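You operate a simulated robot arm through the tools that you are given. There is no shell and no other tool. Be economical: measure what you need, move in short steps, check, and stop when the job is done.

You run a simulated two-armed robot. Do the job below in one go: nothing can be reset, and whatever is moved stays where it is left.

JOB
Take the yellow short tube and leave it on the second shelf from the bottom of the blue shelving. Stack the bead box marked "C" from the free end of the dark bench on top of the bead box marked "A". Put the green-cap tube with the smallest size on its label from the free end of the dark bench on the middle shelf of the blue shelving. Take the block weight from the cells shelf and put it on top of the carton there. The order is free. Set down upright: yellow short tube.
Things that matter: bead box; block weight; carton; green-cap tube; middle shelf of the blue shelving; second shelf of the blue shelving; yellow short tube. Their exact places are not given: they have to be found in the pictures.

It is judged by the outcome, as a careful person would: the job done as asked, and still so three seconds after it is handed in. It fails if anything else is knocked over, pushed out of place, dropped, spilled or broken. A push-on lid holds only when it is set on centred and level and pressed home; a screw cap is set on level and turned clockwise until tight.

ROBOT AND FRAMES
Two 7-joint arms with two-finger parallel grippers on one trunk, on a base that drives. Base frame: it is fixed to the floor where the robot stands at the start and does not move with it; the origin is under the middle of the robot, x ahead of it, y to its left, z up. Units: mm, rad, N and s.
The left shoulder is at the start at [50, 165, 1105], the right one opposite. Places, roughly: bead box [4000, 0, 1000]; block weight [3500, 750, 500]; carton [3500, 1000, 500]; green-cap tube [4250, 0, 1000]; middle shelf of the blue shelving [4200, -2900, 900]; second shelf of the blue shelving [4200, -2900, 500]; yellow short tube (5x5x10 cm) [500, -200, 900]. Payload 3.91 kg a hand.
The tool frame of a hand sits at the grasp point between the pads (the TCP): z along the fingers, y along the line on which they close. The tips reach 30 mm beyond it. Largest opening 110 mm; finger width 20, thickness 10; the body of the gripper, 48 by 112 mm, starts 55 mm behind the TCP.
Orientation is that of the tool frame in the base frame, as a unit quaternion [w, x, y, z]. With the fingers straight down and closing along the base's y, the tool's x points along the base's -x, its y along +y and its z along -z.

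CONTROLS
- The arms move only by the tool drive_tool. It takes "left_commands", "right_commands" or both (then of equal length, played together; a hand with none holds still); each is one flat list of numbers, 7 for each row, row after row: the gripper command, from -1 (fully open) to 1 (shut), values between in proportion, then the shift along the base's x, y, z in units of 40 mm (1.0 is 40 mm), then the turn, a rotation vector about the base's x, y, z in units of 5 degrees (1.0 is 5 degrees). In form: [gripper, dx, dy, dz, wx, wy, wz, gripper, dx, dy, dz, wx, wy, wz, ...]. A call has 1 to 12 rows; each row shifts and turns the commanded pose from where the row before left it. A call with a number of a shift or a turn outside -1 to 1 is refused whole. A row lasts 0.2 s, in which the tool goes at most 50 mm and 0.15 rad; a call with a longer step from one row to the next is refused whole, and so is a gripper value outside its range. A pose out of reach is approached as far as the arm can. The call stops where the force on the tool passes 40 N (or 10 N more than at its start, if that is more) or the arm is blocked; 0.2 s more then pass. Each finger travels about 45 mm/s and halts on what it meets, pressing with about 23 N; the grip force reading is that of the motor and also rises with nothing between the fingers. The clock runs only during rows and for 0.2 s after the last one: add rows that do not move to give the fingers time. The reply holds the time, the measured pose of the TCP, the force on the tool along the base axes, the opening and the grip force, in the units named above and with some noise, with the torque about the TCP (base axes, N m) and any sound that the robot's microphone picked up.
- Cameras (640 x 400 px; columns grow to the right, rows downward): "scene" is now at [118.5, -28.6, 1307.9]; the picture's right is [-0.23, -0.97, 0.00], its down [-0.44, 0.10, -0.89] and it looks along [0.87, -0.20, -0.45] (base axes); focal length 276 px, centre (320, 200). "left" rides on the left gripper at [72, -17, -103] in its tool frame; the picture's right is [0.23, 0.97, 0.00], its down [-0.76, 0.18, -0.62] and it looks along [-0.61, 0.14, 0.78] (tool axes); focal length 222 px, centre (320, 200). "right" rides on the right gripper at [73, 17, -103] in its tool frame; the picture's right is [-0.23, 0.97, 0.00], its down [-0.76, -0.18, -0.62] and it looks along [-0.61, -0.14, 0.78] (tool axes); focal length 222 px, centre (320, 200).
- camera(camera): a new picture of that camera. No time passes.
- lift_body(by): slides the trunk up (or, below 0, down) by that many mm; the arms and the scene camera ride with it, the base frame stays. It gives what a move gives, with no picture.
- steer(legs): drives the robot by 1 to 6 legs, each [ahead, left, turn to the left] in mm, mm and rad, along the robot's own axes; the way and the turn of a leg run together, so that a leg with both is an arc; at most 1500 mm and 3.142 rad a leg. The arms and the cameras ride along, it lands a little off, and it stops where it bumps. It gives what a move gives.
- turn_head(pan, tilt): turns the head with the scene camera to pan (to the left, within 1.396 rad either way) and tilt (down, from -0.506 to 1.204), counted from straight ahead of the robot. It gives what a move gives.
- pixel_to_xyz(camera, pixels): for up to 12 pixels [column, row] of the newest picture of that camera ("zoom" is the newest enlarged one), the place [x, y, z] in the base frame of the surface seen there, good to about 3 mm, but the place of the scene camera against the robot may be out by one fixed shift of up to 25 mm in any direction. No time passes.
- zoom(camera, box): a new picture of the part [left, top, right, bottom] of that camera's present view, enlarged. No time passes.
- hand_in(): hands the job in; it is judged then, once.

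Work in short steps. Measure before you move; look again where a grasp or a placing could have gone wrong, and mend it. You have 110 turns and 100 pictures in all, those below and enlarged ones among them. Open the grippers and draw the arms clear of the work before you hand the job in, unless the task says otherwise.

The tools are called after "Request:" as name(argument=value, ...) on one line, values as JSON. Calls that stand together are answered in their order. drive_tool: Moves the arms, as the interface text tells. Its arguments: {"type":"object","properties":{"left_commands":{"type":"array"},"right_commands":{"type":"array"}},"required":[]} The other tools are called the same way: lift_body (by) slides the trunk up or down; steer (legs) drives the base; turn_head (pan, tilt) turns the head that bears the scene camera; camera (camera) takes a picture; pixel_to_xyz (camera, pixels) gives the place of the surface under pixels of a picture; zoom (camera, box) takes an enlarged picture of a part of a camera's view; hand_in () hands the job in.

At the start:

```text
time_s: 0.0
left_eef_pos: [525.8, 55.5, 1079.7]
left_orientation: [-0.001, 0.0, 1.0, -0.001]
left_force: [-0.3, 0.2, -0.7]
left_torque: [-0.02, 0.02, -0.03]
left_grip_width: 109.9
left_grasp_force: 0.1
right_eef_pos: [354.9, -278.5, 1136.0]
right_orientation: [0.002, 0.0, 1.0, 0.0]
right_force: [0.1, -0.2, 1.4]
right_torque: [-0.02, -0.07, -0.01]
right_grip_width: 110.2
right_grasp_force: 0.0
trunk travel left (down, up): [-325.0, 178.0]
robot x, y, heading: [-0.2, 2.8, -0.001]
head pan, tilt: [-0.23, 0.471]
```

scene: 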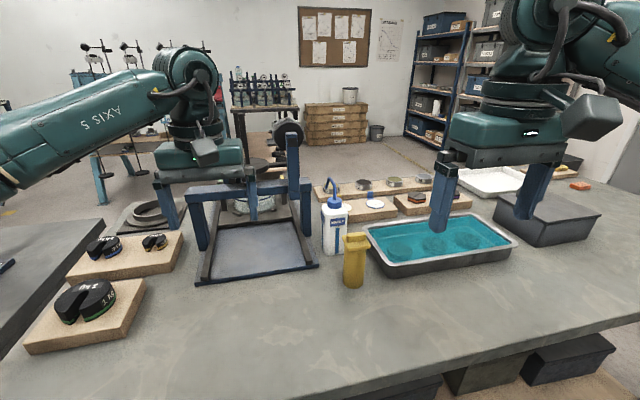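
right: 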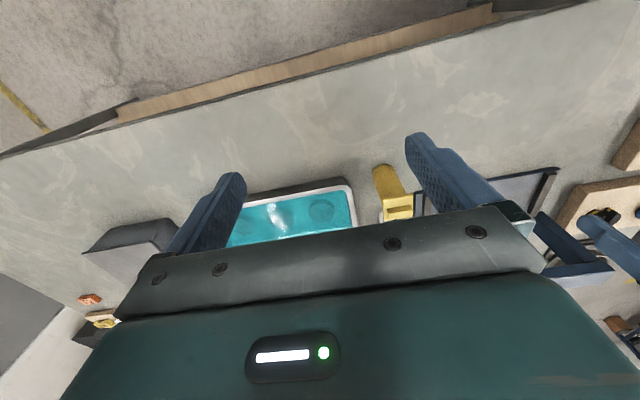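
left: 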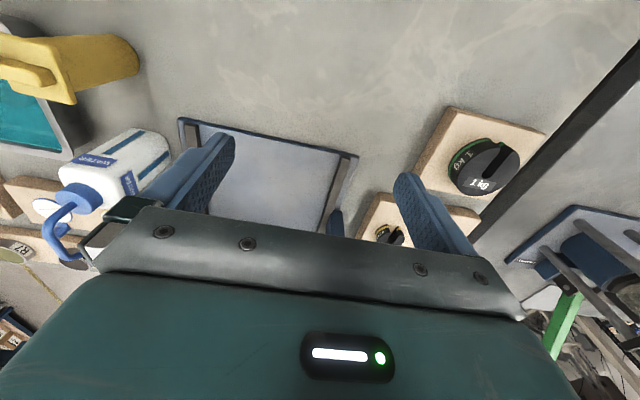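

The yellow tube stands at about (355,262) in the scene picture, with its head near (355,240). I measure it, the bench and some landmarks.

Request:
pixel_to_xyz(camera="scene", pixels=[[356, 236], [355, 262], [354, 285], [345, 285], [363, 285], [300, 340], [366, 240], [437, 80], [420, 115], [380, 250], [333, 210]])

Request:
zoom(camera="scene", box=[300, 170, 420, 300])

Request:
zoom(camera="scene", box=[200, 0, 520, 200])

```text
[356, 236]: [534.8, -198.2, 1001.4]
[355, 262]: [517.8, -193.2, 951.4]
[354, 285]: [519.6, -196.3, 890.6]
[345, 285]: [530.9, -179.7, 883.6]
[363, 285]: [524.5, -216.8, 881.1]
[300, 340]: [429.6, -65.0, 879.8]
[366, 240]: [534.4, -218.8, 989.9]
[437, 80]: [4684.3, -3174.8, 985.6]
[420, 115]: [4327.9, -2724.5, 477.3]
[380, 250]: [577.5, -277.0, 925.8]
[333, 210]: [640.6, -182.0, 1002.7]
```

```text
3.08 times, centred on (360, 235) of scene
```

zoom: 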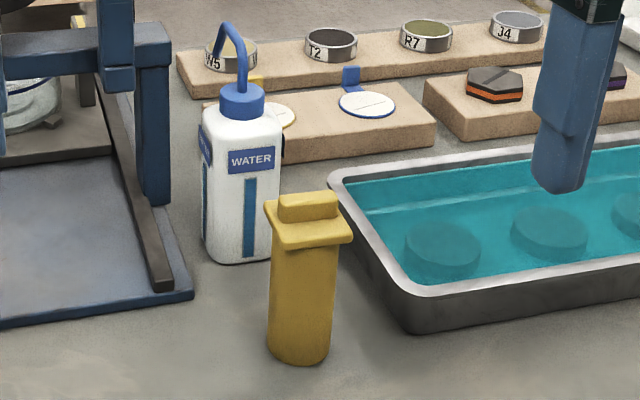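

```text
2.00 times, centred on (360, 100) of scene
```

zoom: 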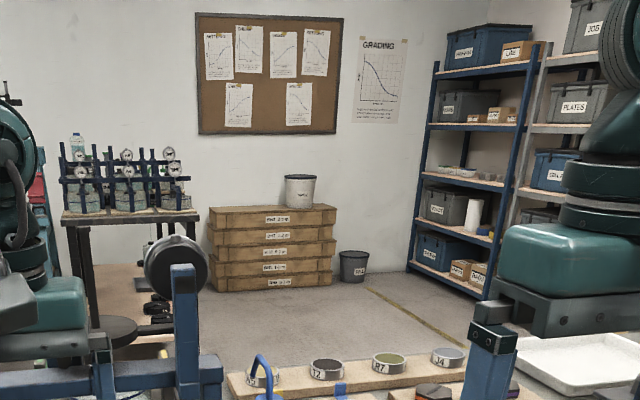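

The tube stands near (520,-197), z 880–1005. To cancel the scene camera's shift, I measure the same tube with the right wrist camera.

Request:
zoom(camera="right", box=[340, 140, 460, 240])

Request:
pixel_to_xyz(camera="right", pixels=[[385, 178], [390, 190], [398, 202], [398, 210], [397, 215], [360, 160], [383, 166]])

```text
4.00 times, centred on (400, 190) of right
```

zoom: 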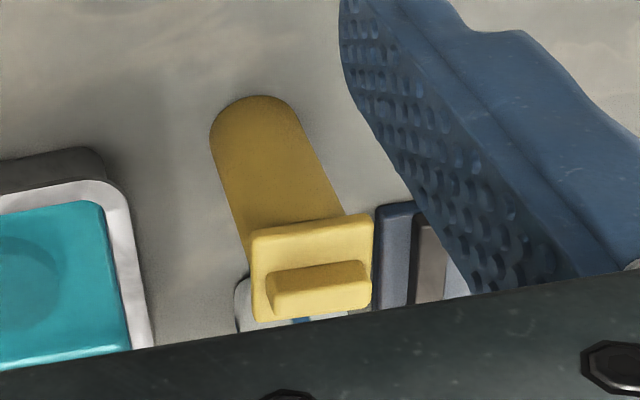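

```text
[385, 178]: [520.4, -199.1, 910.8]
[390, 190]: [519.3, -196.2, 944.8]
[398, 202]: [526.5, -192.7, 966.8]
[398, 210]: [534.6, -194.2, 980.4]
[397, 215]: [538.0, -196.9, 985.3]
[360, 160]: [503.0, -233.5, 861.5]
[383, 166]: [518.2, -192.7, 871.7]
```

The wrist camera puts the bench at z≈862 and the tube axis near (541,-196), so the scene camera reads about 18 mm high. I tilt the right hand 60° toward horizontal while moving in front of the tube, still high.

Request:
drive_tool(right_commands=[-1, 0.2, 0.17, -0.07, 0, -1, 0, -1, 0.2, 0.17, -0.07, 0, -1, 0, -1, 0.2, 0.17, -0.07, 0, -1, 0, -1, 0.2, 0.17, -0.07, 0, -1, 0, -1, 0.2, 0.17, -0.07, 0, -1, 0, -1, 0.2, 0.17, -0.07, 0, -1, 0, -1, 0.2, 0.17, -0.07, 0, -1, 0, -1, 0.2, 0.17, -0.07, 0, -1, 0, -1, 0.2, 0.17, -0.07, 0, -1, 0, -1, 0.2, 0.17, -0.07, 0, -1, 0, -1, 0.2, 0.17, -0.07, 0, -1, 0, -1, 0.2, 0.17, -0.07, 0, -1, 0])

```text
time_s: 2.6
left_eef_pos: [526.7, 56.7, 1080.6]
left_orientation: [0.0, 0.0, 1.0, 0.0]
left_force: [0.3, -0.6, -0.3]
left_torque: [0.01, -0.02, -0.02]
left_grip_width: 110.0
left_grasp_force: 0.0
right_eef_pos: [451.0, -197.2, 1103.2]
right_orientation: [0.503, 0.002, 0.864, -0.001]
right_force: [-0.5, 0.6, 0.1]
right_torque: [0.01, 0.03, -0.04]
right_grip_width: 110.1
right_grasp_force: 0.2
trunk travel left (down, up): [-325.0, 178.0]
robot x, y, heading: [-0.5, 0.7, 0.0]
head pan, tilt: [-0.23, 0.471]
```

The tilt is done. I go down to z≈920 in front of the tube and look.

Request:
drive_tool(right_commands=[-1, -0.1, 0, -0.92, 0, 0, 0, -1, -0.1, 0, -0.92, 0, 0, 0, -1, -0.1, 0, -0.92, 0, 0, 0, -1, -0.1, 0, -0.92, 0, 0, 0, -1, 0, 0, -0.9, 0, 0, 0])

Request:
camera(camera="right")

Request:
camera(camera="scene")

```text
time_s: 3.8
left_eef_pos: [526.9, 57.3, 1079.9]
left_orientation: [-0.001, 0.0, 1.0, 0.0]
left_force: [-0.1, -0.8, 0.8]
left_torque: [-0.02, -0.04, 0.01]
left_grip_width: 109.8
left_grasp_force: 0.1
right_eef_pos: [436.5, -198.1, 956.4]
right_orientation: [0.501, 0.001, 0.865, 0.001]
right_force: [1.0, 0.4, -0.2]
right_torque: [0.04, 0.0, -0.02]
right_grip_width: 109.8
right_grasp_force: 0.0
right hand out of reach, approached as far as the arm can: row 5
trunk travel left (down, up): [-325.0, 178.0]
robot x, y, heading: [2.0, 2.6, 0.004]
head pan, tilt: [-0.23, 0.471]
```

```text
93 pictures are left
```

right: 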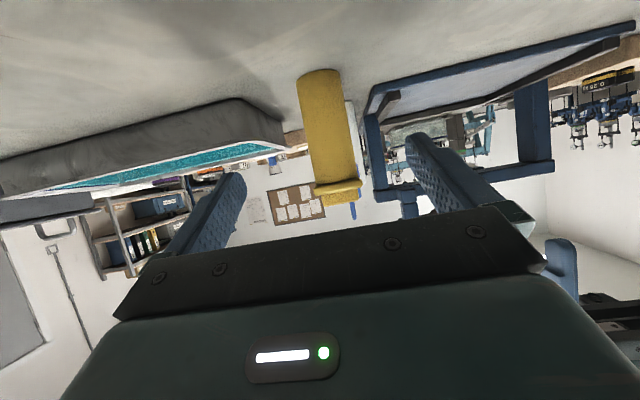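

```text
92 pictures are left
```

scene: 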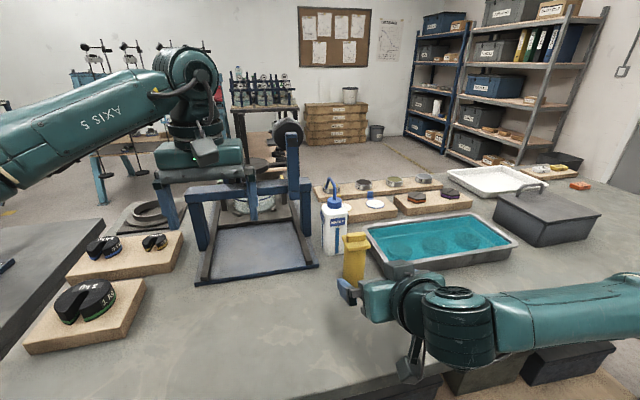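

At z=956 the hand hit its close-in limit; the tube (column ~335) is centred between the fingers (235, 415). Reach improves further out, so I move forward a bit and check the height.

Request:
drive_tool(right_commands=[-1, 0.6, 0.03, 0, 0, 0, 0, -1, 0.6, 0.02, 0, 0, 0, 0])

```text
time_s: 4.4
left_eef_pos: [526.3, 57.0, 1079.7]
left_orientation: [-0.001, 0.0, 1.0, -0.001]
left_force: [0.2, -0.3, 0.0]
left_torque: [0.01, 0.0, 0.0]
left_grip_width: 110.0
left_grasp_force: 0.1
right_eef_pos: [482.5, -195.5, 955.7]
right_orientation: [0.501, 0.002, 0.865, 0.0]
right_force: [0.0, 0.0, 0.1]
right_torque: [-0.02, 0.0, 0.0]
right_grip_width: 110.1
right_grasp_force: 0.0
trunk travel left (down, up): [-325.0, 178.0]
robot x, y, heading: [2.4, -2.0, 0.001]
head pan, tilt: [-0.23, 0.471]
```

Now down to ~922.

Request:
drive_tool(right_commands=[-1, 0, 0, -0.45, 0, 0, 0, -1, 0.1, 0, -0.4, 0, 0, 0])

```text
time_s: 5.0
left_eef_pos: [525.8, 55.2, 1079.3]
left_orientation: [0.0, 0.0, 1.0, 0.0]
left_force: [-0.5, -0.6, 1.5]
left_torque: [0.01, 0.01, 0.0]
left_grip_width: 109.9
left_grasp_force: 0.0
right_eef_pos: [483.4, -196.4, 937.4]
right_orientation: [0.501, 0.001, 0.866, 0.001]
right_force: [0.6, -0.4, -0.3]
right_torque: [0.0, -0.01, 0.02]
right_grip_width: 109.9
right_grasp_force: 0.1
right hand out of reach, approached as far as the arm can: row 2
trunk travel left (down, up): [-325.0, 178.0]
robot x, y, heading: [-1.7, 1.7, -0.004]
head pan, tilt: [-0.23, 0.471]
```

Forward to x≈530 and slightly down, keeping clear of the cap.

Request:
drive_tool(right_commands=[-1, 0.6, 0, 0, 0, 0, 0, -1, 0.58, 0, 0, 0, 0, 0, -1, 0, 0, -0.35, 0, 0, 0])

Request:
camera(camera="right")

Request:
zoom(camera="scene", box=[280, 200, 440, 320])

```text
time_s: 5.8
left_eef_pos: [526.3, 55.8, 1080.3]
left_orientation: [0.0, 0.0, 1.0, 0.0]
left_force: [0.4, 0.5, 0.0]
left_torque: [0.0, -0.02, 0.01]
left_grip_width: 110.2
left_grasp_force: 0.1
right_eef_pos: [531.5, -194.2, 924.1]
right_orientation: [0.501, 0.002, 0.865, 0.0]
right_force: [-1.3, -0.5, 0.0]
right_torque: [0.0, -0.03, -0.02]
right_grip_width: 109.9
right_grasp_force: 0.0
trunk travel left (down, up): [-325.0, 178.0]
robot x, y, heading: [-3.1, -1.4, -0.0]
head pan, tilt: [-0.23, 0.471]
```

```text
91 pictures are left
```

right: 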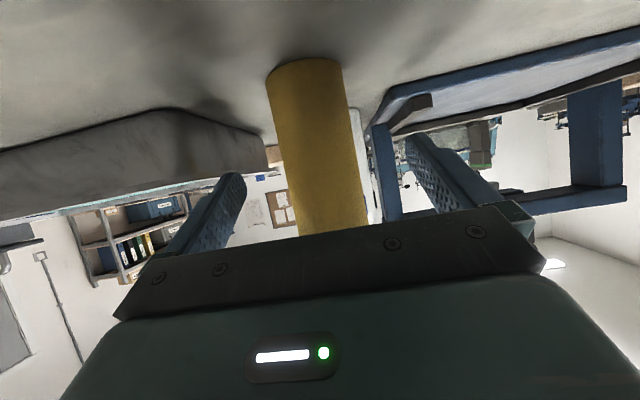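

```text
3.33 times, centred on (360, 260) of scene
```

zoom: 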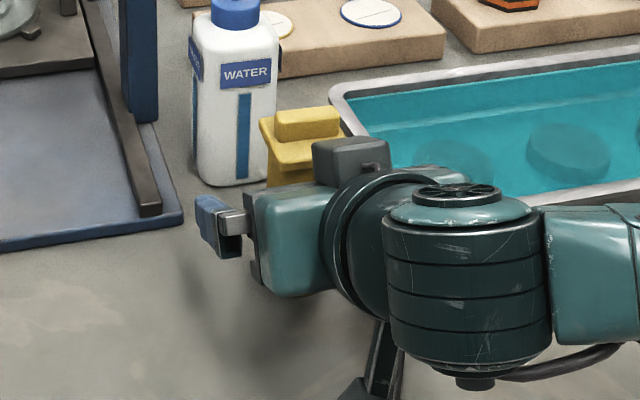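

The tube sits between the fingers, with clearance to tray and bottle. I close.

Request:
drive_tool(right_commands=[1, 0, 0, 0, 0, 0, 0, 1, 0, 0, 0, 0, 0, 0, 1, 0, 0, 0, 0, 0, 0, 1, 0, 0, 0, 0, 0, 0, 1, 0, 0, 0, 0, 0, 0, 1, 0, 0, 0, 0, 0, 0])

```text
time_s: 7.2
left_eef_pos: [526.5, 56.9, 1079.7]
left_orientation: [0.0, 0.0, 1.0, 0.0]
left_force: [-0.4, 0.6, -0.3]
left_torque: [-0.01, 0.01, 0.02]
left_grip_width: 110.0
left_grasp_force: 0.0
right_eef_pos: [530.3, -195.3, 923.5]
right_orientation: [0.5, 0.002, 0.866, 0.0]
right_force: [-0.1, 0.3, 1.1]
right_torque: [-0.06, -0.02, -0.01]
right_grip_width: 43.4
right_grasp_force: 23.0
trunk travel left (down, up): [-325.0, 178.0]
robot x, y, heading: [-3.9, -3.1, 0.0]
head pan, tilt: [-0.23, 0.471]
```

Gripped at 43 mm. I lift 160 mm and check.

Request:
drive_tool(right_commands=[1, 0, 0, 0.5, 0, 0, 0, 1, 0, 0, 1, 0, 0, 0, 1, 0, 0, 1, 0, 0, 0, 1, 0, 0, 1, 0, 0, 0, 1, -0.5, 0, 0.5, 0, 0, 0])

Request:
camera(camera="scene")

Request:
camera(camera="right")

```text
time_s: 8.4
left_eef_pos: [526.2, 55.7, 1080.3]
left_orientation: [0.0, 0.0, 1.0, -0.001]
left_force: [-0.4, 0.4, -0.5]
left_torque: [0.03, 0.0, -0.01]
left_grip_width: 110.2
left_grasp_force: 0.0
right_eef_pos: [509.3, -195.4, 1083.4]
right_orientation: [0.501, 0.001, 0.865, 0.0]
right_force: [0.1, -0.3, -2.7]
right_torque: [0.01, 0.05, 0.0]
right_grip_width: 43.2
right_grasp_force: 22.6
trunk travel left (down, up): [-325.0, 178.0]
robot x, y, heading: [3.0, -3.9, -0.001]
head pan, tilt: [-0.23, 0.471]
```

```text
89 pictures are left
```

scene: 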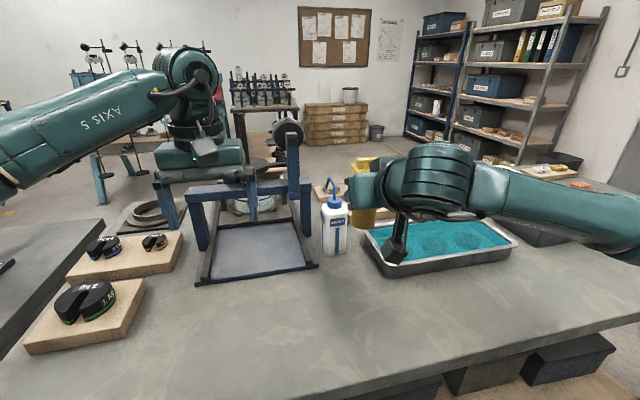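

```text
88 pictures are left
```

right: 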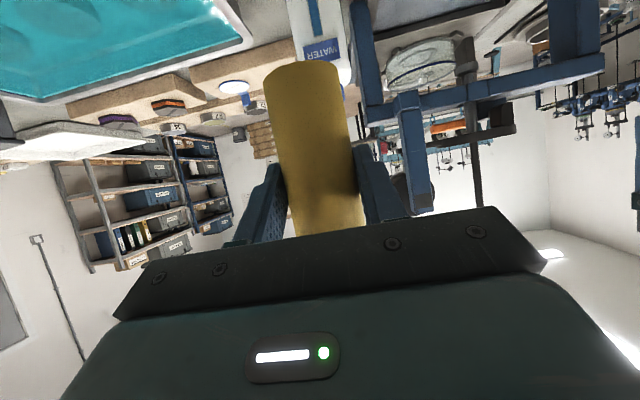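

The tube is held. I raise and draw back the left hand for travelling, pull the right hand in a little, and then look to the right.

Request:
drive_tool(left_commands=[-1, 0, 0, 1, 0, 0, 0, -1, 0, 0, 1, 0, 0, 0, -1, 0, 0, 1, 0, 0, 0, -1, -1, 0.3, 0, 0, 0, 0, -1, -1, 0.5, 0, 0, 0, 0, -1, -1, 0.5, 0, 0, 0, 0, -1, -1, 0.5, 0, 0, 0, 0], right_commands=[1, 0, 0, 0.5, 0, 0, 0, 1, 0, 0, 0.5, 0, 0, 0, 1, 0, 0, 0, 0, 0, 0, 1, -0.5, 0, 0, 0, 0, 0, 1, -0.5, 0, 0, 0, 0, 0, 1, -0.5, 0, 0, 0, 0, 0, 1, -0.5, 0, 0, 0, 0, 0])

Request:
turn_head(pan=-1.2, tilt=0.45)

Request:
camera(camera="scene")

Request:
turn_head(pan=1.2, tilt=0.45)

Request:
camera(camera="scene")

```text
time_s: 10.0
left_eef_pos: [365.7, 129.0, 1199.8]
left_orientation: [0.0, -0.001, 1.0, -0.001]
left_force: [-0.1, 0.3, -0.2]
left_torque: [0.02, -0.02, 0.02]
left_grip_width: 110.1
left_grasp_force: 0.1
right_eef_pos: [430.0, -195.2, 1124.9]
right_orientation: [0.501, 0.001, 0.866, -0.001]
right_force: [0.5, -0.8, -2.5]
right_torque: [-0.04, 0.05, 0.02]
right_grip_width: 43.1
right_grasp_force: 23.1
trunk travel left (down, up): [-325.0, 178.0]
robot x, y, heading: [0.3, -1.5, 0.002]
head pan, tilt: [-0.23, 0.471]
```

```text
time_s: 11.2
left_eef_pos: [366.9, 127.8, 1199.4]
left_orientation: [0.0, 0.0, 1.0, 0.0]
left_force: [-0.5, -0.9, 0.6]
left_torque: [0.02, -0.01, -0.02]
left_grip_width: 110.1
left_grasp_force: 0.1
right_eef_pos: [431.7, -195.5, 1123.1]
right_orientation: [0.501, 0.001, 0.866, 0.001]
right_force: [-1.0, 0.4, -2.9]
right_torque: [-0.01, 0.04, 0.0]
right_grip_width: 43.2
right_grasp_force: 23.0
trunk travel left (down, up): [-325.0, 178.0]
robot x, y, heading: [1.1, 3.7, 0.001]
head pan, tilt: [-1.201, 0.45]
```

```text
87 pictures are left
```

scene: 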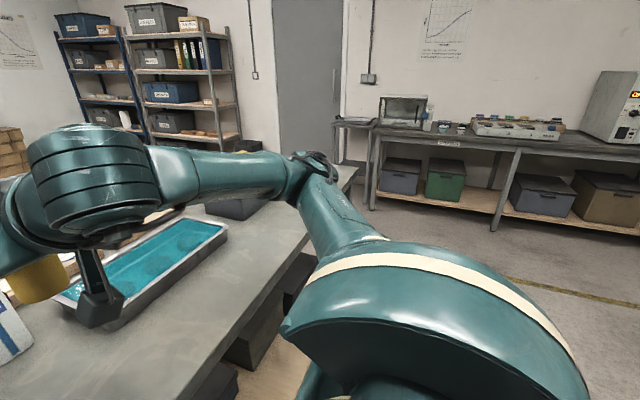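

```text
time_s: 13.4
left_eef_pos: [366.7, 127.9, 1200.8]
left_orientation: [0.0, 0.0, 1.0, -0.001]
left_force: [0.4, 0.4, 0.3]
left_torque: [0.01, 0.01, -0.01]
left_grip_width: 110.0
left_grasp_force: 0.1
right_eef_pos: [432.9, -196.6, 1124.1]
right_orientation: [0.5, 0.002, 0.866, 0.0]
right_force: [-0.6, 0.6, -3.3]
right_torque: [-0.01, 0.07, 0.0]
right_grip_width: 43.5
right_grasp_force: 22.5
trunk travel left (down, up): [-325.0, 178.0]
robot x, y, heading: [-3.1, -0.1, 0.005]
head pan, tilt: [1.201, 0.45]
```

```text
86 pictures are left
```

scene: 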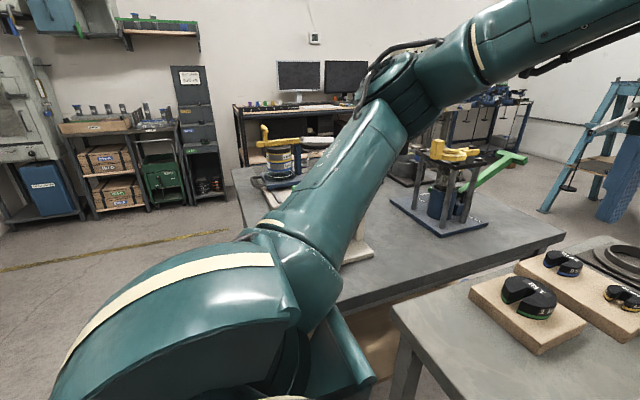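

I look right again with a lower tilt to measure the bench's right end and front edge, so I can drive around it.

Request:
turn_head(pan=-1.0, tilt=0.4)

Request:
camera(camera="scene")

Request:
pixel_to_xyz(camera="scene", pixels=[[295, 155], [270, 210], [200, 330], [165, 115], [60, 150], [255, 150], [290, 180], [330, 190], [345, 165], [90, 125], [45, 60], [250, 155]])

```text
time_s: 15.5
left_eef_pos: [367.0, 127.6, 1199.1]
left_orientation: [0.0, 0.0, 1.0, 0.0]
left_force: [0.7, 0.5, -0.1]
left_torque: [0.06, -0.01, 0.01]
left_grip_width: 110.1
left_grasp_force: 0.2
right_eef_pos: [432.0, -196.0, 1123.9]
right_orientation: [0.501, 0.001, 0.866, 0.0]
right_force: [-0.2, 0.0, -4.0]
right_torque: [-0.02, 0.02, 0.01]
right_grip_width: 43.5
right_grasp_force: 23.0
trunk travel left (down, up): [-325.0, 178.0]
robot x, y, heading: [-0.8, 3.8, -0.001]
head pan, tilt: [-1.0, 0.4]
```

```text
85 pictures are left
```

scene: 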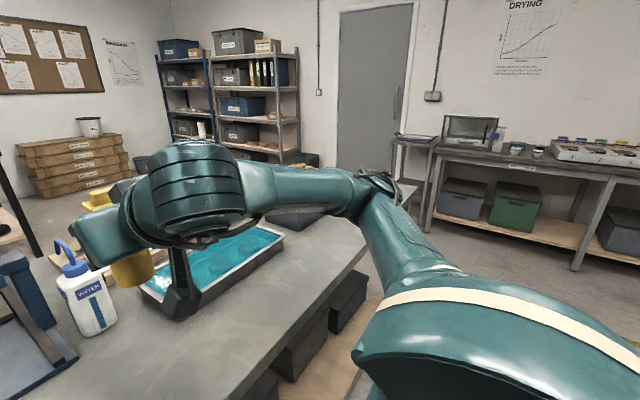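

```text
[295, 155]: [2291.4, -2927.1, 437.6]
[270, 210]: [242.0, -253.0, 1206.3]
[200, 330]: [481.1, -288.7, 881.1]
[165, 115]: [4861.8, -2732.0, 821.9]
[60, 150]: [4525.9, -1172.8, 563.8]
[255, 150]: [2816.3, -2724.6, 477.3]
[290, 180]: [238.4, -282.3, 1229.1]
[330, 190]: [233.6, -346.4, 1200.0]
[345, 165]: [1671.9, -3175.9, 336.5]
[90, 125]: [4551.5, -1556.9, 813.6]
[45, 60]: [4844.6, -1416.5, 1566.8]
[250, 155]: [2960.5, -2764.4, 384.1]
```

Request:
pixel_to_xyz(camera="scene", pixels=[[412, 183], [405, 200], [360, 250], [300, 300], [250, 370], [345, 230], [420, 222], [480, 240], [360, 330], [330, 160], [418, 205]])

Request:
zoom(camera="scene", box=[260, 120, 460, 260])

```text
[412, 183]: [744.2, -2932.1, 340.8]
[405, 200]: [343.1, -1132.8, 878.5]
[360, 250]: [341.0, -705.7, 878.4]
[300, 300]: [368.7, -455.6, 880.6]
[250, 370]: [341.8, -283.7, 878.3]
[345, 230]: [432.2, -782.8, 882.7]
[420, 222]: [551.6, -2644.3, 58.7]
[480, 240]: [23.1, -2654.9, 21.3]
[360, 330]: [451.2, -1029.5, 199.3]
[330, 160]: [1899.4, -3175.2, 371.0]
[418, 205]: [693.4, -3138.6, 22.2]
```

```text
2.86 times, centred on (360, 190) of scene
```

zoom: 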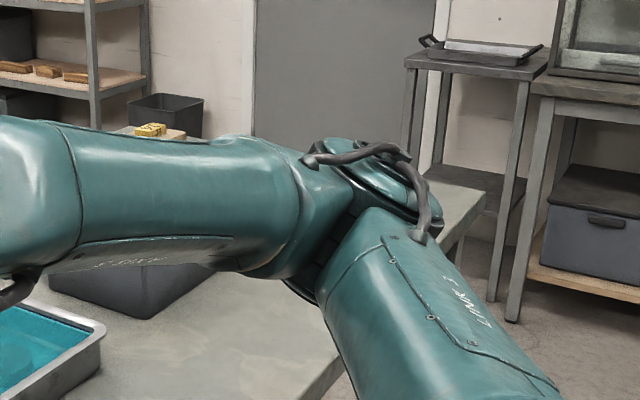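

The bench front is at x≈340 and its right end around y≈-1350; walls/tables start near y≈-2640. I back off, strafe right, then drive ahead along that aisle.

Request:
steer(legs=[[-300, 0, 0], [0, -1450, 0], [0, -500, 0], [1300, 0, 0], [1000, 0, 0]])

Request:
turn_head(pan=-0.4, tilt=0.35)

Request:
camera(camera="scene")

```text
time_s: 37.8
left_eef_pos: [2340.7, -1840.6, 1199.7]
left_orientation: [-0.001, 0.002, 1.0, 0.0]
left_force: [0.4, 0.5, 0.9]
left_torque: [-0.03, 0.0, 0.01]
left_grip_width: 110.1
left_grasp_force: 0.0
right_eef_pos: [2405.3, -2164.7, 1123.7]
right_orientation: [0.501, 0.003, 0.866, -0.001]
right_force: [0.3, 0.2, -3.5]
right_torque: [0.03, -0.01, 0.03]
right_grip_width: 43.2
right_grasp_force: 23.0
trunk travel left (down, up): [-325.0, 178.0]
robot x, y, heading: [1974.6, -1969.7, -0.008]
head pan, tilt: [-1.0, 0.4]
```

```text
time_s: 38.8
left_eef_pos: [2340.5, -1841.6, 1200.5]
left_orientation: [-0.001, 0.001, 1.0, 0.0]
left_force: [0.0, 0.0, 0.3]
left_torque: [-0.01, 0.04, -0.02]
left_grip_width: 110.0
left_grasp_force: 0.0
right_eef_pos: [2404.5, -2163.8, 1124.0]
right_orientation: [0.5, 0.003, 0.866, -0.001]
right_force: [-0.1, 0.3, -3.0]
right_torque: [0.01, -0.01, 0.01]
right_grip_width: 43.1
right_grasp_force: 23.1
trunk travel left (down, up): [-325.0, 178.0]
robot x, y, heading: [1974.1, -1965.7, -0.003]
head pan, tilt: [-0.4, 0.351]
```

```text
83 pictures are left
```

scene: 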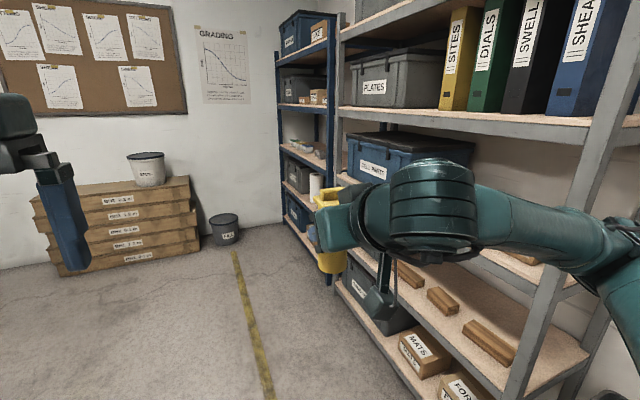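

The blue shelving is ahead right, facing +y. I measure its post positions and board edges.

Request:
pixel_to_xyz(camera="scene", pixels=[[281, 185], [331, 90], [305, 155], [305, 103], [300, 192], [318, 253], [282, 215], [223, 230], [336, 110], [430, 120]])

Request:
zoom(camera="scene", box=[260, 0, 360, 300])

```text
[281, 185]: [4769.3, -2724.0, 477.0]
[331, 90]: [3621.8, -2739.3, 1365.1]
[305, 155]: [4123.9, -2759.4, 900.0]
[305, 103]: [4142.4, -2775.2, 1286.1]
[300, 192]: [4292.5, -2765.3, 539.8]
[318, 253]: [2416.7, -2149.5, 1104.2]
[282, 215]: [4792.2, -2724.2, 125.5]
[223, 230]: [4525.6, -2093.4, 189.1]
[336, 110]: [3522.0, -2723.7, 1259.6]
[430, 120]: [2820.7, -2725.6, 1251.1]
```

```text
1.33 times, centred on (310, 150) of scene
```

zoom: 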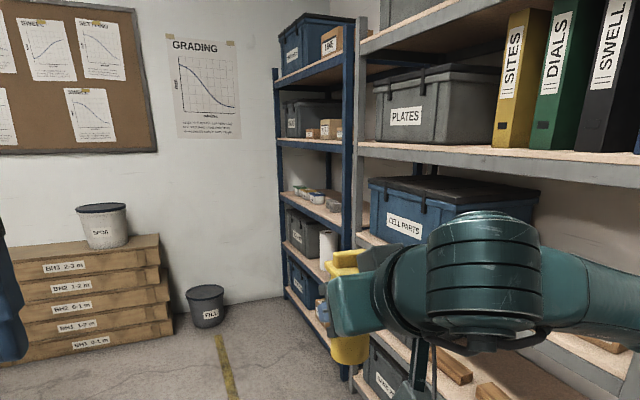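

Blue shelving: x 3620–4790, front face y≈-2725; boards near z 480 and 890. I drive up in front of it and turn to face it.

Request:
steer(legs=[[1050, 50, 0], [1050, 0, 0], [0, 0, -1.57]])

Request:
turn_head(pan=0.0, tilt=0.6)

Request:
camera(camera="scene")

```text
time_s: 53.0
left_eef_pos: [4212.7, -2285.0, 1199.3]
left_orientation: [0.0, 0.702, 0.712, 0.0]
left_force: [0.2, -0.2, -0.1]
left_torque: [-0.01, -0.04, -0.02]
left_grip_width: 110.3
left_grasp_force: 0.0
right_eef_pos: [3891.0, -2356.1, 1123.6]
right_orientation: [0.357, 0.609, 0.616, -0.351]
right_force: [-0.5, -0.2, -3.1]
right_torque: [-0.01, 0.02, 0.0]
right_grip_width: 42.9
right_grasp_force: 22.7
trunk travel left (down, up): [-325.0, 178.0]
robot x, y, heading: [4084.3, -1920.0, -1.557]
head pan, tilt: [-0.4, 0.351]
```

```text
time_s: 53.9
left_eef_pos: [4213.3, -2285.5, 1199.8]
left_orientation: [0.0, 0.703, 0.711, 0.0]
left_force: [0.1, 0.1, 0.5]
left_torque: [-0.01, 0.0, 0.01]
left_grip_width: 110.1
left_grasp_force: 0.0
right_eef_pos: [3890.6, -2354.8, 1123.5]
right_orientation: [0.357, 0.609, 0.615, -0.352]
right_force: [0.6, 0.2, -2.8]
right_torque: [0.05, 0.0, -0.01]
right_grip_width: 43.2
right_grasp_force: 22.9
trunk travel left (down, up): [-325.0, 178.0]
robot x, y, heading: [4080.4, -1924.7, -1.562]
head pan, tilt: [0.0, 0.6]
```

```text
81 pictures are left
```

scene: 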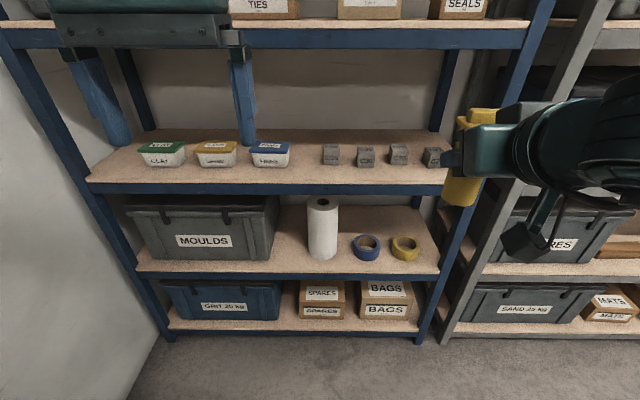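

Second shelf holds the MOULDS box, a roll and two tapes; the middle shelf has tubs and cubes. I measure the free spaces.

Request:
pixel_to_xyz(camera="scene", pixels=[[290, 240], [290, 268], [345, 268], [365, 215], [367, 255], [403, 255], [429, 262], [345, 225], [321, 255], [278, 255], [400, 215], [365, 240]])

Request:
pixel_to_xyz(camera="scene", pixels=[[300, 178], [300, 140], [280, 160], [331, 160], [366, 160], [432, 160], [395, 178], [440, 178], [300, 40], [300, 30], [310, 200], [250, 145]])

Request:
zoom(camera="scene", box=[250, 120, 470, 290])

```text
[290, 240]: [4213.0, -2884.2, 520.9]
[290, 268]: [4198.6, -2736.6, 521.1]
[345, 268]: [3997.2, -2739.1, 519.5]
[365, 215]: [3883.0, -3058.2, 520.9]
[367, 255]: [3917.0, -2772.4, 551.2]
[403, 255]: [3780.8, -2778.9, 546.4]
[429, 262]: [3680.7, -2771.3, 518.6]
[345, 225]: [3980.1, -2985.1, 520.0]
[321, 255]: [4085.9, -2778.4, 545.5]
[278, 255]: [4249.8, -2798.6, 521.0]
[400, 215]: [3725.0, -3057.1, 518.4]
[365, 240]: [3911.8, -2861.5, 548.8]
```

```text
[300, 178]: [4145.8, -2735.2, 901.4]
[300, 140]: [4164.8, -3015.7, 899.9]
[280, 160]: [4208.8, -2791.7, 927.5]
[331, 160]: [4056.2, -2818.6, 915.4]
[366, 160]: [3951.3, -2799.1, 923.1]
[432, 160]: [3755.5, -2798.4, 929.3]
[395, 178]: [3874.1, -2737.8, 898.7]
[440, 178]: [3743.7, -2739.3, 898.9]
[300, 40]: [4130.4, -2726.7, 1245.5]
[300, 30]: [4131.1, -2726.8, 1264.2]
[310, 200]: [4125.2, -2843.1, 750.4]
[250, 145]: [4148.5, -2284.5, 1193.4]
```

```text
2.35 times, centred on (360, 205) of scene
```

zoom: 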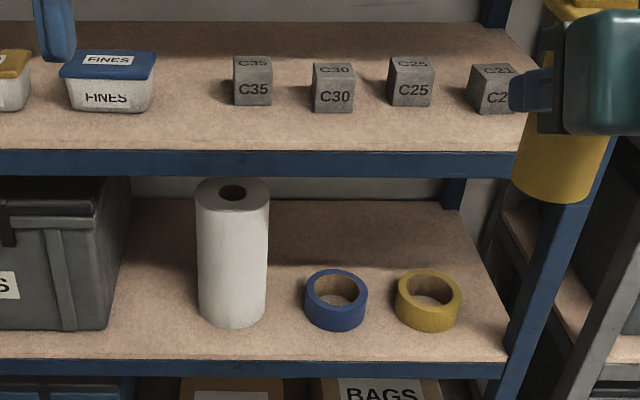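

Second shelf top is z≈502 after correction. The free area behind the two tapes (x≈3848, y≈-2935) suits the tube. I pull the left hand back and lower the trunk while still clear of the shelf.

Request:
drive_tool(left_commands=[-1, 0, 0.8, 0, 0, 0, 0, -1, 0, 0.8, 0, 0, 0, 0, -1, 0, 0.8, 0, 0, 0, 0, -1, 0, 0.8, 0, 0, 0, 0], right_commands=[1, 0, -0.5, 0, 0, 0, 0, 1, 0, -0.5, 0, 0, 0, 0, 1, 0, -0.5, 0, 0, 0, 0, 1, 0, -0.5, 0, 0, 0, 0])

Request:
lift_body(by=-315)

Request:
drive_tool(right_commands=[1, 0, -0.25, -1, 0, 0, 0, 1, 0, -0.25, -1, 0, 0, 0, 1, 0, -0.25, -1, 0, 0, 0, 1, 0, -0.1, -1, 0, 0, 0, 1, 0, 0, -1, 0, 0, 0, 1, 0, 0, -0.6, 0, 0, 0])

```text
time_s: 54.9
left_eef_pos: [4214.2, -2157.6, 1198.6]
left_orientation: [0.0, 0.703, 0.711, 0.0]
left_force: [-0.8, -0.4, -0.5]
left_torque: [-0.01, -0.01, 0.02]
left_grip_width: 109.7
left_grasp_force: 0.1
right_eef_pos: [3890.8, -2436.8, 1123.1]
right_orientation: [0.356, 0.61, 0.615, -0.352]
right_force: [-0.4, -0.8, -2.7]
right_torque: [0.01, -0.02, 0.01]
right_grip_width: 43.0
right_grasp_force: 23.0
trunk travel left (down, up): [-325.0, 178.0]
robot x, y, heading: [4081.5, -1919.2, -1.557]
head pan, tilt: [0.0, 0.6]
```

```text
time_s: 58.0
left_eef_pos: [4214.1, -2157.0, 884.0]
left_orientation: [-0.001, 0.702, 0.712, 0.001]
left_force: [0.1, -0.5, 0.6]
left_torque: [0.02, 0.04, -0.01]
left_grip_width: 109.8
left_grasp_force: 0.1
right_eef_pos: [3892.0, -2435.8, 809.1]
right_orientation: [0.357, 0.609, 0.616, -0.351]
right_force: [0.2, -0.8, -3.1]
right_torque: [0.04, 0.01, -0.01]
right_grip_width: 43.2
right_grasp_force: 22.8
trunk travel left (down, up): [-10.0, 493.0]
robot x, y, heading: [4080.8, -1925.3, -1.561]
head pan, tilt: [0.0, 0.6]
```

```text
time_s: 59.4
left_eef_pos: [4213.9, -2157.9, 883.5]
left_orientation: [0.0, 0.703, 0.711, 0.0]
left_force: [-0.1, -0.3, 0.3]
left_torque: [0.03, 0.03, -0.03]
left_grip_width: 110.0
left_grasp_force: 0.1
right_eef_pos: [3890.1, -2470.0, 609.6]
right_orientation: [0.357, 0.609, 0.615, -0.352]
right_force: [1.0, -0.2, -2.7]
right_torque: [0.01, 0.01, -0.02]
right_grip_width: 43.3
right_grasp_force: 23.0
right hand out of reach, approached as far as the arm can: row 6
trunk travel left (down, up): [-10.0, 493.0]
robot x, y, heading: [4079.4, -1922.6, -1.561]
head pan, tilt: [0.0, 0.6]
```

At z=610 the limit was met at that distance; I extend 40 mm further and try lower.

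Request:
drive_tool(right_commands=[1, 0, -1, 0, 0, 0, 0, 1, 0, 0, -0.5, 0, 0, 0, 1, 0, 0, -0.3, 0, 0, 0])

Request:
camera(camera="scene")

Request:
camera(camera="right")

```text
time_s: 60.2
left_eef_pos: [4213.2, -2157.8, 884.3]
left_orientation: [0.0, 0.703, 0.711, 0.0]
left_force: [-0.6, 0.0, 0.0]
left_torque: [-0.03, 0.02, 0.0]
left_grip_width: 110.0
left_grasp_force: 0.0
right_eef_pos: [3905.7, -2509.2, 582.1]
right_orientation: [0.365, 0.605, 0.62, -0.342]
right_force: [0.3, -0.2, -2.9]
right_torque: [0.02, 0.02, -0.02]
right_grip_width: 43.2
right_grasp_force: 23.2
right hand out of reach, approached as far as the arm can: row 3
trunk travel left (down, up): [-10.0, 493.0]
robot x, y, heading: [4083.1, -1920.6, -1.557]
head pan, tilt: [0.0, 0.6]
```

```text
79 pictures are left
```

scene: 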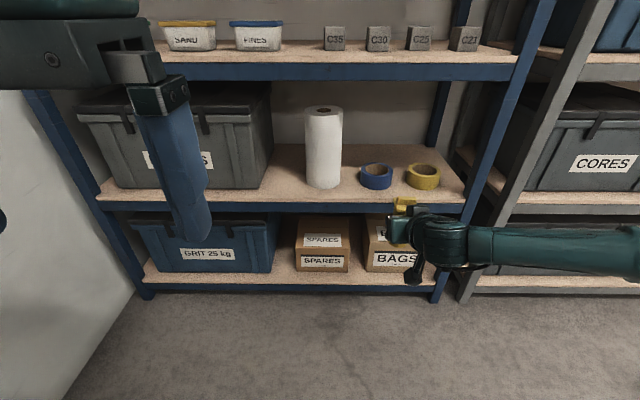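

```text
78 pictures are left
```

right: 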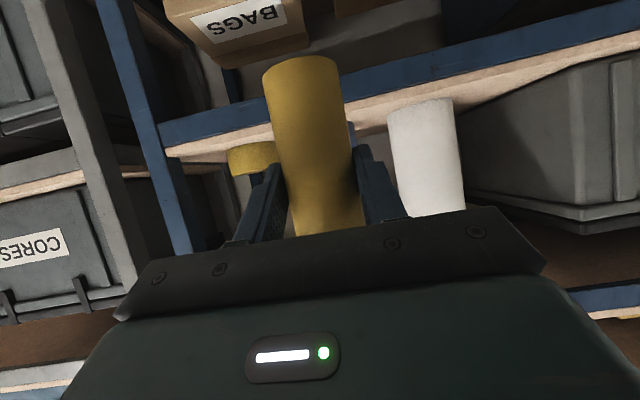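

The forearm lies sideways about 200 mm behind the grip, so a front placement is safer than a deep one. I measure the front gaps around the tapes and the roll.

Request:
pixel_to_xyz(camera="scene", pixels=[[361, 180], [391, 181], [407, 180], [439, 182], [448, 195], [462, 196], [340, 184], [325, 190], [350, 193], [425, 198], [378, 172], [456, 188]])

Request:
zoom(camera="scene", box=[290, 90, 490, 270])

```text
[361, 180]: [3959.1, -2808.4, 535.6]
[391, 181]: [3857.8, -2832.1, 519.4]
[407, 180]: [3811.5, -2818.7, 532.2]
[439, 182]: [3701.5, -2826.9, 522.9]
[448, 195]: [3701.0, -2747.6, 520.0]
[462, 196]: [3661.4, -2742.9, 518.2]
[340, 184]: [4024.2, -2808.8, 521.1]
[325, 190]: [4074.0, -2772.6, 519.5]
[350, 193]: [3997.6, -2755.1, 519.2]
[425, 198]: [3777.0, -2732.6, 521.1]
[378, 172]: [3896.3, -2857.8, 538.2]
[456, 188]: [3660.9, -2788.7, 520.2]
```

```text
2.22 times, centred on (390, 180) of scene
```

zoom: 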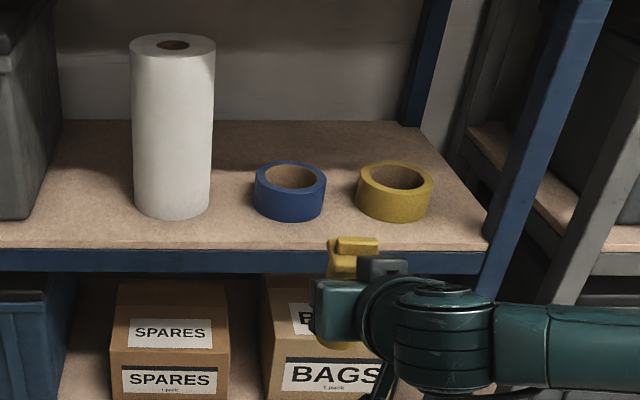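

Between the tapes at the front, (3833,-2783), the tube fits, with the fingers passing above the 30 mm tapes. I extend the arm a little further with a small orientation correction, checking whether z≈566 is reachable.

Request:
drive_tool(right_commands=[1, -0.2, 0, 0.4, 0, 0, 0, 1, -0.2, -1, 0, 0, 0.18, -0.27, 1, 0, -0.5, 0, 0, 0, 0, 1, 0, 0, -0.5, 0, 0, 0])

Request:
lift_body(by=-9)

```text
time_s: 61.2
left_eef_pos: [4214.0, -2157.5, 883.6]
left_orientation: [0.0, 0.702, 0.712, 0.001]
left_force: [0.0, -0.3, 0.4]
left_torque: [0.01, 0.02, -0.01]
left_grip_width: 110.2
left_grasp_force: 0.0
right_eef_pos: [3875.0, -2570.3, 572.5]
right_orientation: [0.348, 0.613, 0.611, -0.36]
right_force: [-0.2, 0.0, -3.9]
right_torque: [0.04, -0.06, 0.02]
right_grip_width: 43.2
right_grasp_force: 22.7
trunk travel left (down, up): [-10.0, 493.0]
robot x, y, heading: [4080.0, -1918.4, -1.561]
head pan, tilt: [0.0, 0.6]
```

```text
time_s: 61.8
left_eef_pos: [4214.4, -2158.0, 874.3]
left_orientation: [0.0, 0.703, 0.711, 0.0]
left_force: [0.3, 0.2, 0.6]
left_torque: [0.01, -0.03, -0.04]
left_grip_width: 110.0
left_grasp_force: 0.1
right_eef_pos: [3874.7, -2569.9, 562.9]
right_orientation: [0.348, 0.613, 0.611, -0.36]
right_force: [0.1, -0.2, -2.5]
right_torque: [0.05, -0.01, 0.02]
right_grip_width: 43.1
right_grasp_force: 23.1
trunk travel left (down, up): [-1.0, 502.0]
robot x, y, heading: [4079.9, -1917.9, -1.559]
head pan, tilt: [0.0, 0.6]
```

z≈563 is reachable. I undo the overshoot in orientation, raise 24 mm, then shift right 42 mm and ahead 140 mm and look with the wrist camera.

Request:
drive_tool(right_commands=[1, 0, 0, 0.6, 0, -0.18, 0.27])

Request:
steer(legs=[[0, -42, 0], [130, 0, -0.005]])

Request:
camera(camera="right")

Request:
camera(camera="scene")

```text
time_s: 62.2
left_eef_pos: [4213.6, -2156.4, 874.2]
left_orientation: [0.0, 0.703, 0.711, 0.0]
left_force: [-0.6, -0.1, 0.3]
left_torque: [0.02, 0.0, 0.03]
left_grip_width: 109.9
left_grasp_force: 0.0
right_eef_pos: [3875.8, -2570.4, 587.6]
right_orientation: [0.357, 0.609, 0.615, -0.351]
right_force: [0.3, 0.1, -3.5]
right_torque: [0.04, 0.03, -0.05]
right_grip_width: 43.1
right_grasp_force: 22.9
trunk travel left (down, up): [-1.0, 502.0]
robot x, y, heading: [4079.9, -1920.2, -1.563]
head pan, tilt: [0.0, 0.6]
```

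```text
time_s: 64.0
left_eef_pos: [4171.5, -2286.5, 875.1]
left_orientation: [0.001, 0.705, 0.709, 0.0]
left_force: [-0.1, 0.9, 0.0]
left_torque: [0.0, -0.03, 0.01]
left_grip_width: 110.0
left_grasp_force: 0.0
right_eef_pos: [3831.0, -2698.6, 587.1]
right_orientation: [0.356, 0.61, 0.614, -0.352]
right_force: [0.1, -0.2, -3.0]
right_torque: [0.01, 0.03, 0.01]
right_grip_width: 43.4
right_grasp_force: 23.3
trunk travel left (down, up): [-1.0, 502.0]
robot x, y, heading: [4041.6, -2051.0, -1.569]
head pan, tilt: [0.0, 0.6]
```

```text
76 pictures are left
```

right: 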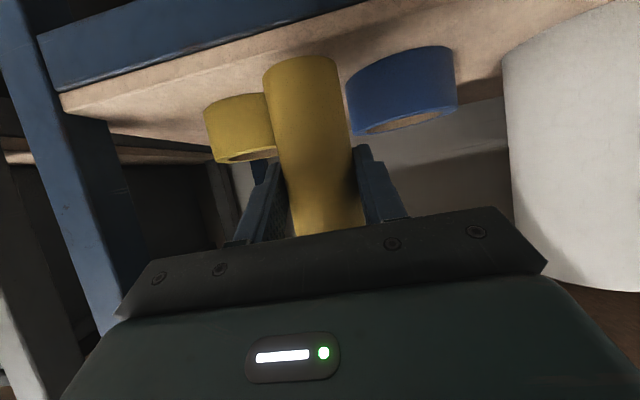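

```text
75 pictures are left
```

scene: 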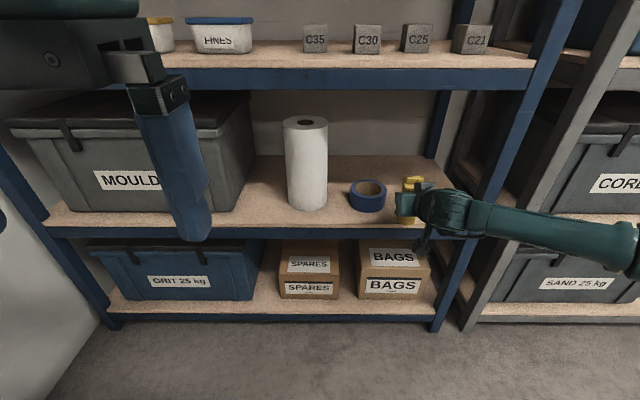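

I measure tapes, board edge and the tube's own bottom with the wrist camera.

Request:
pixel_to_xyz(camera="right", pixels=[[353, 100], [450, 75], [400, 60], [213, 130], [240, 105], [270, 110], [300, 62], [200, 70], [330, 35], [430, 25], [310, 150]])

```text
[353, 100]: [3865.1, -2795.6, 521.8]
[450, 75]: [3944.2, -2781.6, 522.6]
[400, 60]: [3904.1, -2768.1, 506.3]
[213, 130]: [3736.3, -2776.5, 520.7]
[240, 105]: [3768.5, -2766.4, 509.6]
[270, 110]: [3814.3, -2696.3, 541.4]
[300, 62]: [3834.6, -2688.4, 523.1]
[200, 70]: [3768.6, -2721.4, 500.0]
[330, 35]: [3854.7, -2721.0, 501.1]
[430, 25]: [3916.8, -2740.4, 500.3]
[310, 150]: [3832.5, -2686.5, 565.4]
```

Board top is 500.5 by the wrist camera; xy agree. I extend the hand 74 mm into the gap between the tapes, then lower gently.

Request:
drive_tool(right_commands=[1, 0.02, -0.6, 0, 0, 0, 0, 1, 0.02, -0.6, 0, 0, 0, 0, 1, 0, -0.65, 0, 0, 0, 0, 1, 0, 0, -0.4, 0, 0, 0])

Request:
camera(camera="right")

```text
time_s: 65.0
left_eef_pos: [4171.3, -2287.1, 875.5]
left_orientation: [0.0, 0.705, 0.71, 0.0]
left_force: [0.7, -0.1, 0.1]
left_torque: [-0.03, 0.0, 0.0]
left_grip_width: 110.1
left_grasp_force: 0.2
right_eef_pos: [3833.3, -2772.3, 570.9]
right_orientation: [0.356, 0.61, 0.614, -0.352]
right_force: [-0.4, 0.5, -2.6]
right_torque: [0.02, 0.0, -0.01]
right_grip_width: 43.1
right_grasp_force: 23.2
trunk travel left (down, up): [-1.0, 502.0]
robot x, y, heading: [4038.9, -2051.7, -1.565]
head pan, tilt: [0.0, 0.6]
```

```text
74 pictures are left
```

right: 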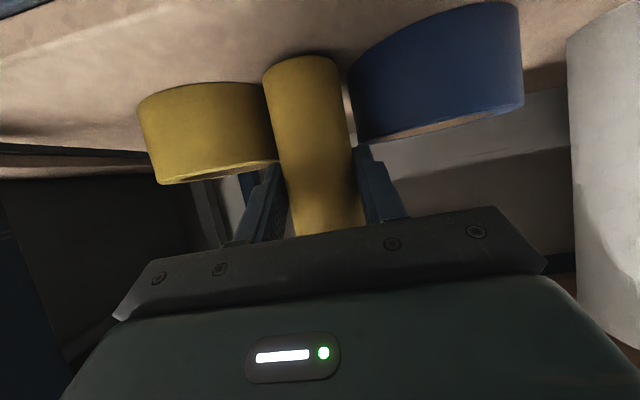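

Centred between the tapes. I lower in small steps until the board is felt.

Request:
drive_tool(right_commands=[1, 0, 0, -0.1, 0, 0, 0, 1, 0, 0, -0.08, 0, 0, 0])

```text
time_s: 65.6
left_eef_pos: [4171.1, -2286.5, 875.5]
left_orientation: [0.0, 0.705, 0.709, -0.001]
left_force: [0.1, -0.5, -0.7]
left_torque: [0.01, -0.02, -0.02]
left_grip_width: 110.1
left_grasp_force: 0.0
right_eef_pos: [3833.2, -2772.8, 570.1]
right_orientation: [0.358, 0.609, 0.612, -0.356]
right_force: [-0.5, 3.8, 15.0]
right_torque: [-0.28, 0.61, -0.14]
right_grip_width: 43.1
right_grasp_force: 23.3
trunk travel left (down, up): [-1.0, 502.0]
robot x, y, heading: [4038.4, -2054.2, -1.562]
head pan, tilt: [0.0, 0.6]
```

Contact at z=570 with a torque that suggests something 34 mm to the yellow-tape side, perhaps a finger on the tape. I look closely.

Request:
zoom(camera="right", box=[120, 30, 420, 240])

Request:
pixel_to_xyz(camera="right", pixels=[[160, 180], [200, 178], [260, 158], [210, 130], [272, 168], [200, 80], [380, 138], [440, 120], [268, 190], [300, 62], [340, 60]])

```text
1.90 times, centred on (270, 135) of right
```

zoom: 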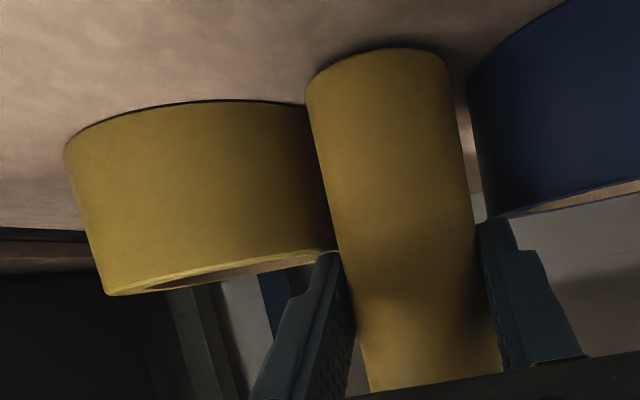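

```text
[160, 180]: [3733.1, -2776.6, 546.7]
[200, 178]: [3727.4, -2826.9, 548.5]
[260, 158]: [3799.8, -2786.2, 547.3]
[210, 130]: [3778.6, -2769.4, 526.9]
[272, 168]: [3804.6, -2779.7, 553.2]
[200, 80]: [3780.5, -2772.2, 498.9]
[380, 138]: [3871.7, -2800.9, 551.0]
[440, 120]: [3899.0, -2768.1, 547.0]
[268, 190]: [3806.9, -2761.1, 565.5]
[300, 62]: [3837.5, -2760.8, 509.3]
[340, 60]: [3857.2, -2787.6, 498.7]
```

Tape tops are at z≈548, so the finger rests on the yellow one. I raise, pull the tube out 20 mm (still well on the board), and lower again.

Request:
drive_tool(right_commands=[1, 0, 0, 0.35, 0, 0, 0, 1, 0.05, 0.5, 0, 0, 0, 0, 1, 0, 0, -0.3, 0, 0, 0, 1, 0, 0, -0.1, 0, 0, 0])

Request:
camera(camera="right")

Request:
pixel_to_xyz(camera="right", pixels=[[300, 62], [340, 60], [200, 70], [100, 40], [300, 30], [380, 20], [300, 5]])

```text
time_s: 66.6
left_eef_pos: [4171.6, -2285.2, 875.0]
left_orientation: [0.001, 0.705, 0.709, 0.0]
left_force: [0.6, 0.0, 0.3]
left_torque: [0.01, 0.0, 0.01]
left_grip_width: 110.2
left_grasp_force: 0.1
right_eef_pos: [3833.6, -2752.7, 566.1]
right_orientation: [0.357, 0.61, 0.612, -0.355]
right_force: [-1.8, 5.4, 13.1]
right_torque: [0.41, 0.28, -0.05]
right_grip_width: 43.0
right_grasp_force: 23.3
trunk travel left (down, up): [-1.0, 502.0]
robot x, y, heading: [4040.0, -2050.3, -1.562]
head pan, tilt: [0.0, 0.6]
```

```text
72 pictures are left
```

right: 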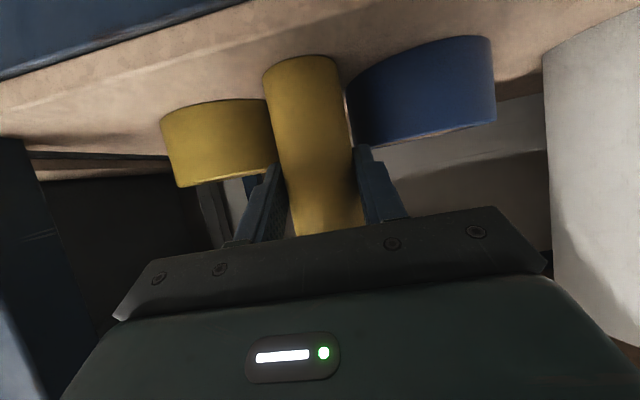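

```text
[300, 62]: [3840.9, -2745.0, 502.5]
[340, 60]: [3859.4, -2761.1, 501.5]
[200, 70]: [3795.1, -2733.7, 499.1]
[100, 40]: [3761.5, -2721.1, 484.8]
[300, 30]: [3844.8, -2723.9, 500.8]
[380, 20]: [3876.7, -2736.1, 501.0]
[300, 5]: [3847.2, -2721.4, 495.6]
```

Contact now through the tube's bottom (z 566, board 501). I open just a little to clear the tapes, then withdraw straight back.

Request:
drive_tool(right_commands=[0.1, 0, 0, 0.05, 0, 0, 0, -0.1, 0, 0, 0, 0, 0, 0, -0.1, 0, 0, 0, 0, 0, 0, -0.1, 0, 0, 0, 0, 0, 0, -0.1, 0, 0.4, 0.05, 0, 0, 0, -0.1, 0, 0.8, 0.05, 0, 0, 0, -0.1, 0, 1, 0.05, 0, 0, 0])

Request:
camera(camera="right")

```text
time_s: 68.2
left_eef_pos: [4172.3, -2286.8, 874.7]
left_orientation: [0.0, 0.705, 0.709, 0.0]
left_force: [-1.2, 0.1, -0.3]
left_torque: [0.01, 0.03, 0.01]
left_grip_width: 110.3
left_grasp_force: 0.1
right_eef_pos: [3834.8, -2663.6, 570.0]
right_orientation: [0.356, 0.611, 0.613, -0.353]
right_force: [0.0, 1.0, -0.7]
right_torque: [-0.01, -0.02, 0.01]
right_grip_width: 60.7
right_grasp_force: 0.1
trunk travel left (down, up): [-1.0, 502.0]
robot x, y, heading: [4037.1, -2050.5, -1.565]
head pan, tilt: [0.0, 0.6]
```

```text
71 pictures are left
```

right: 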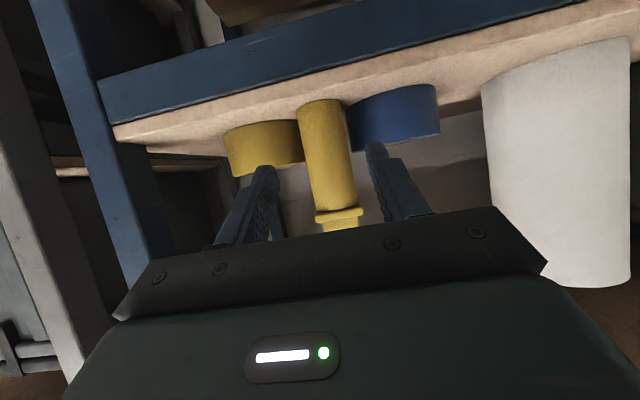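

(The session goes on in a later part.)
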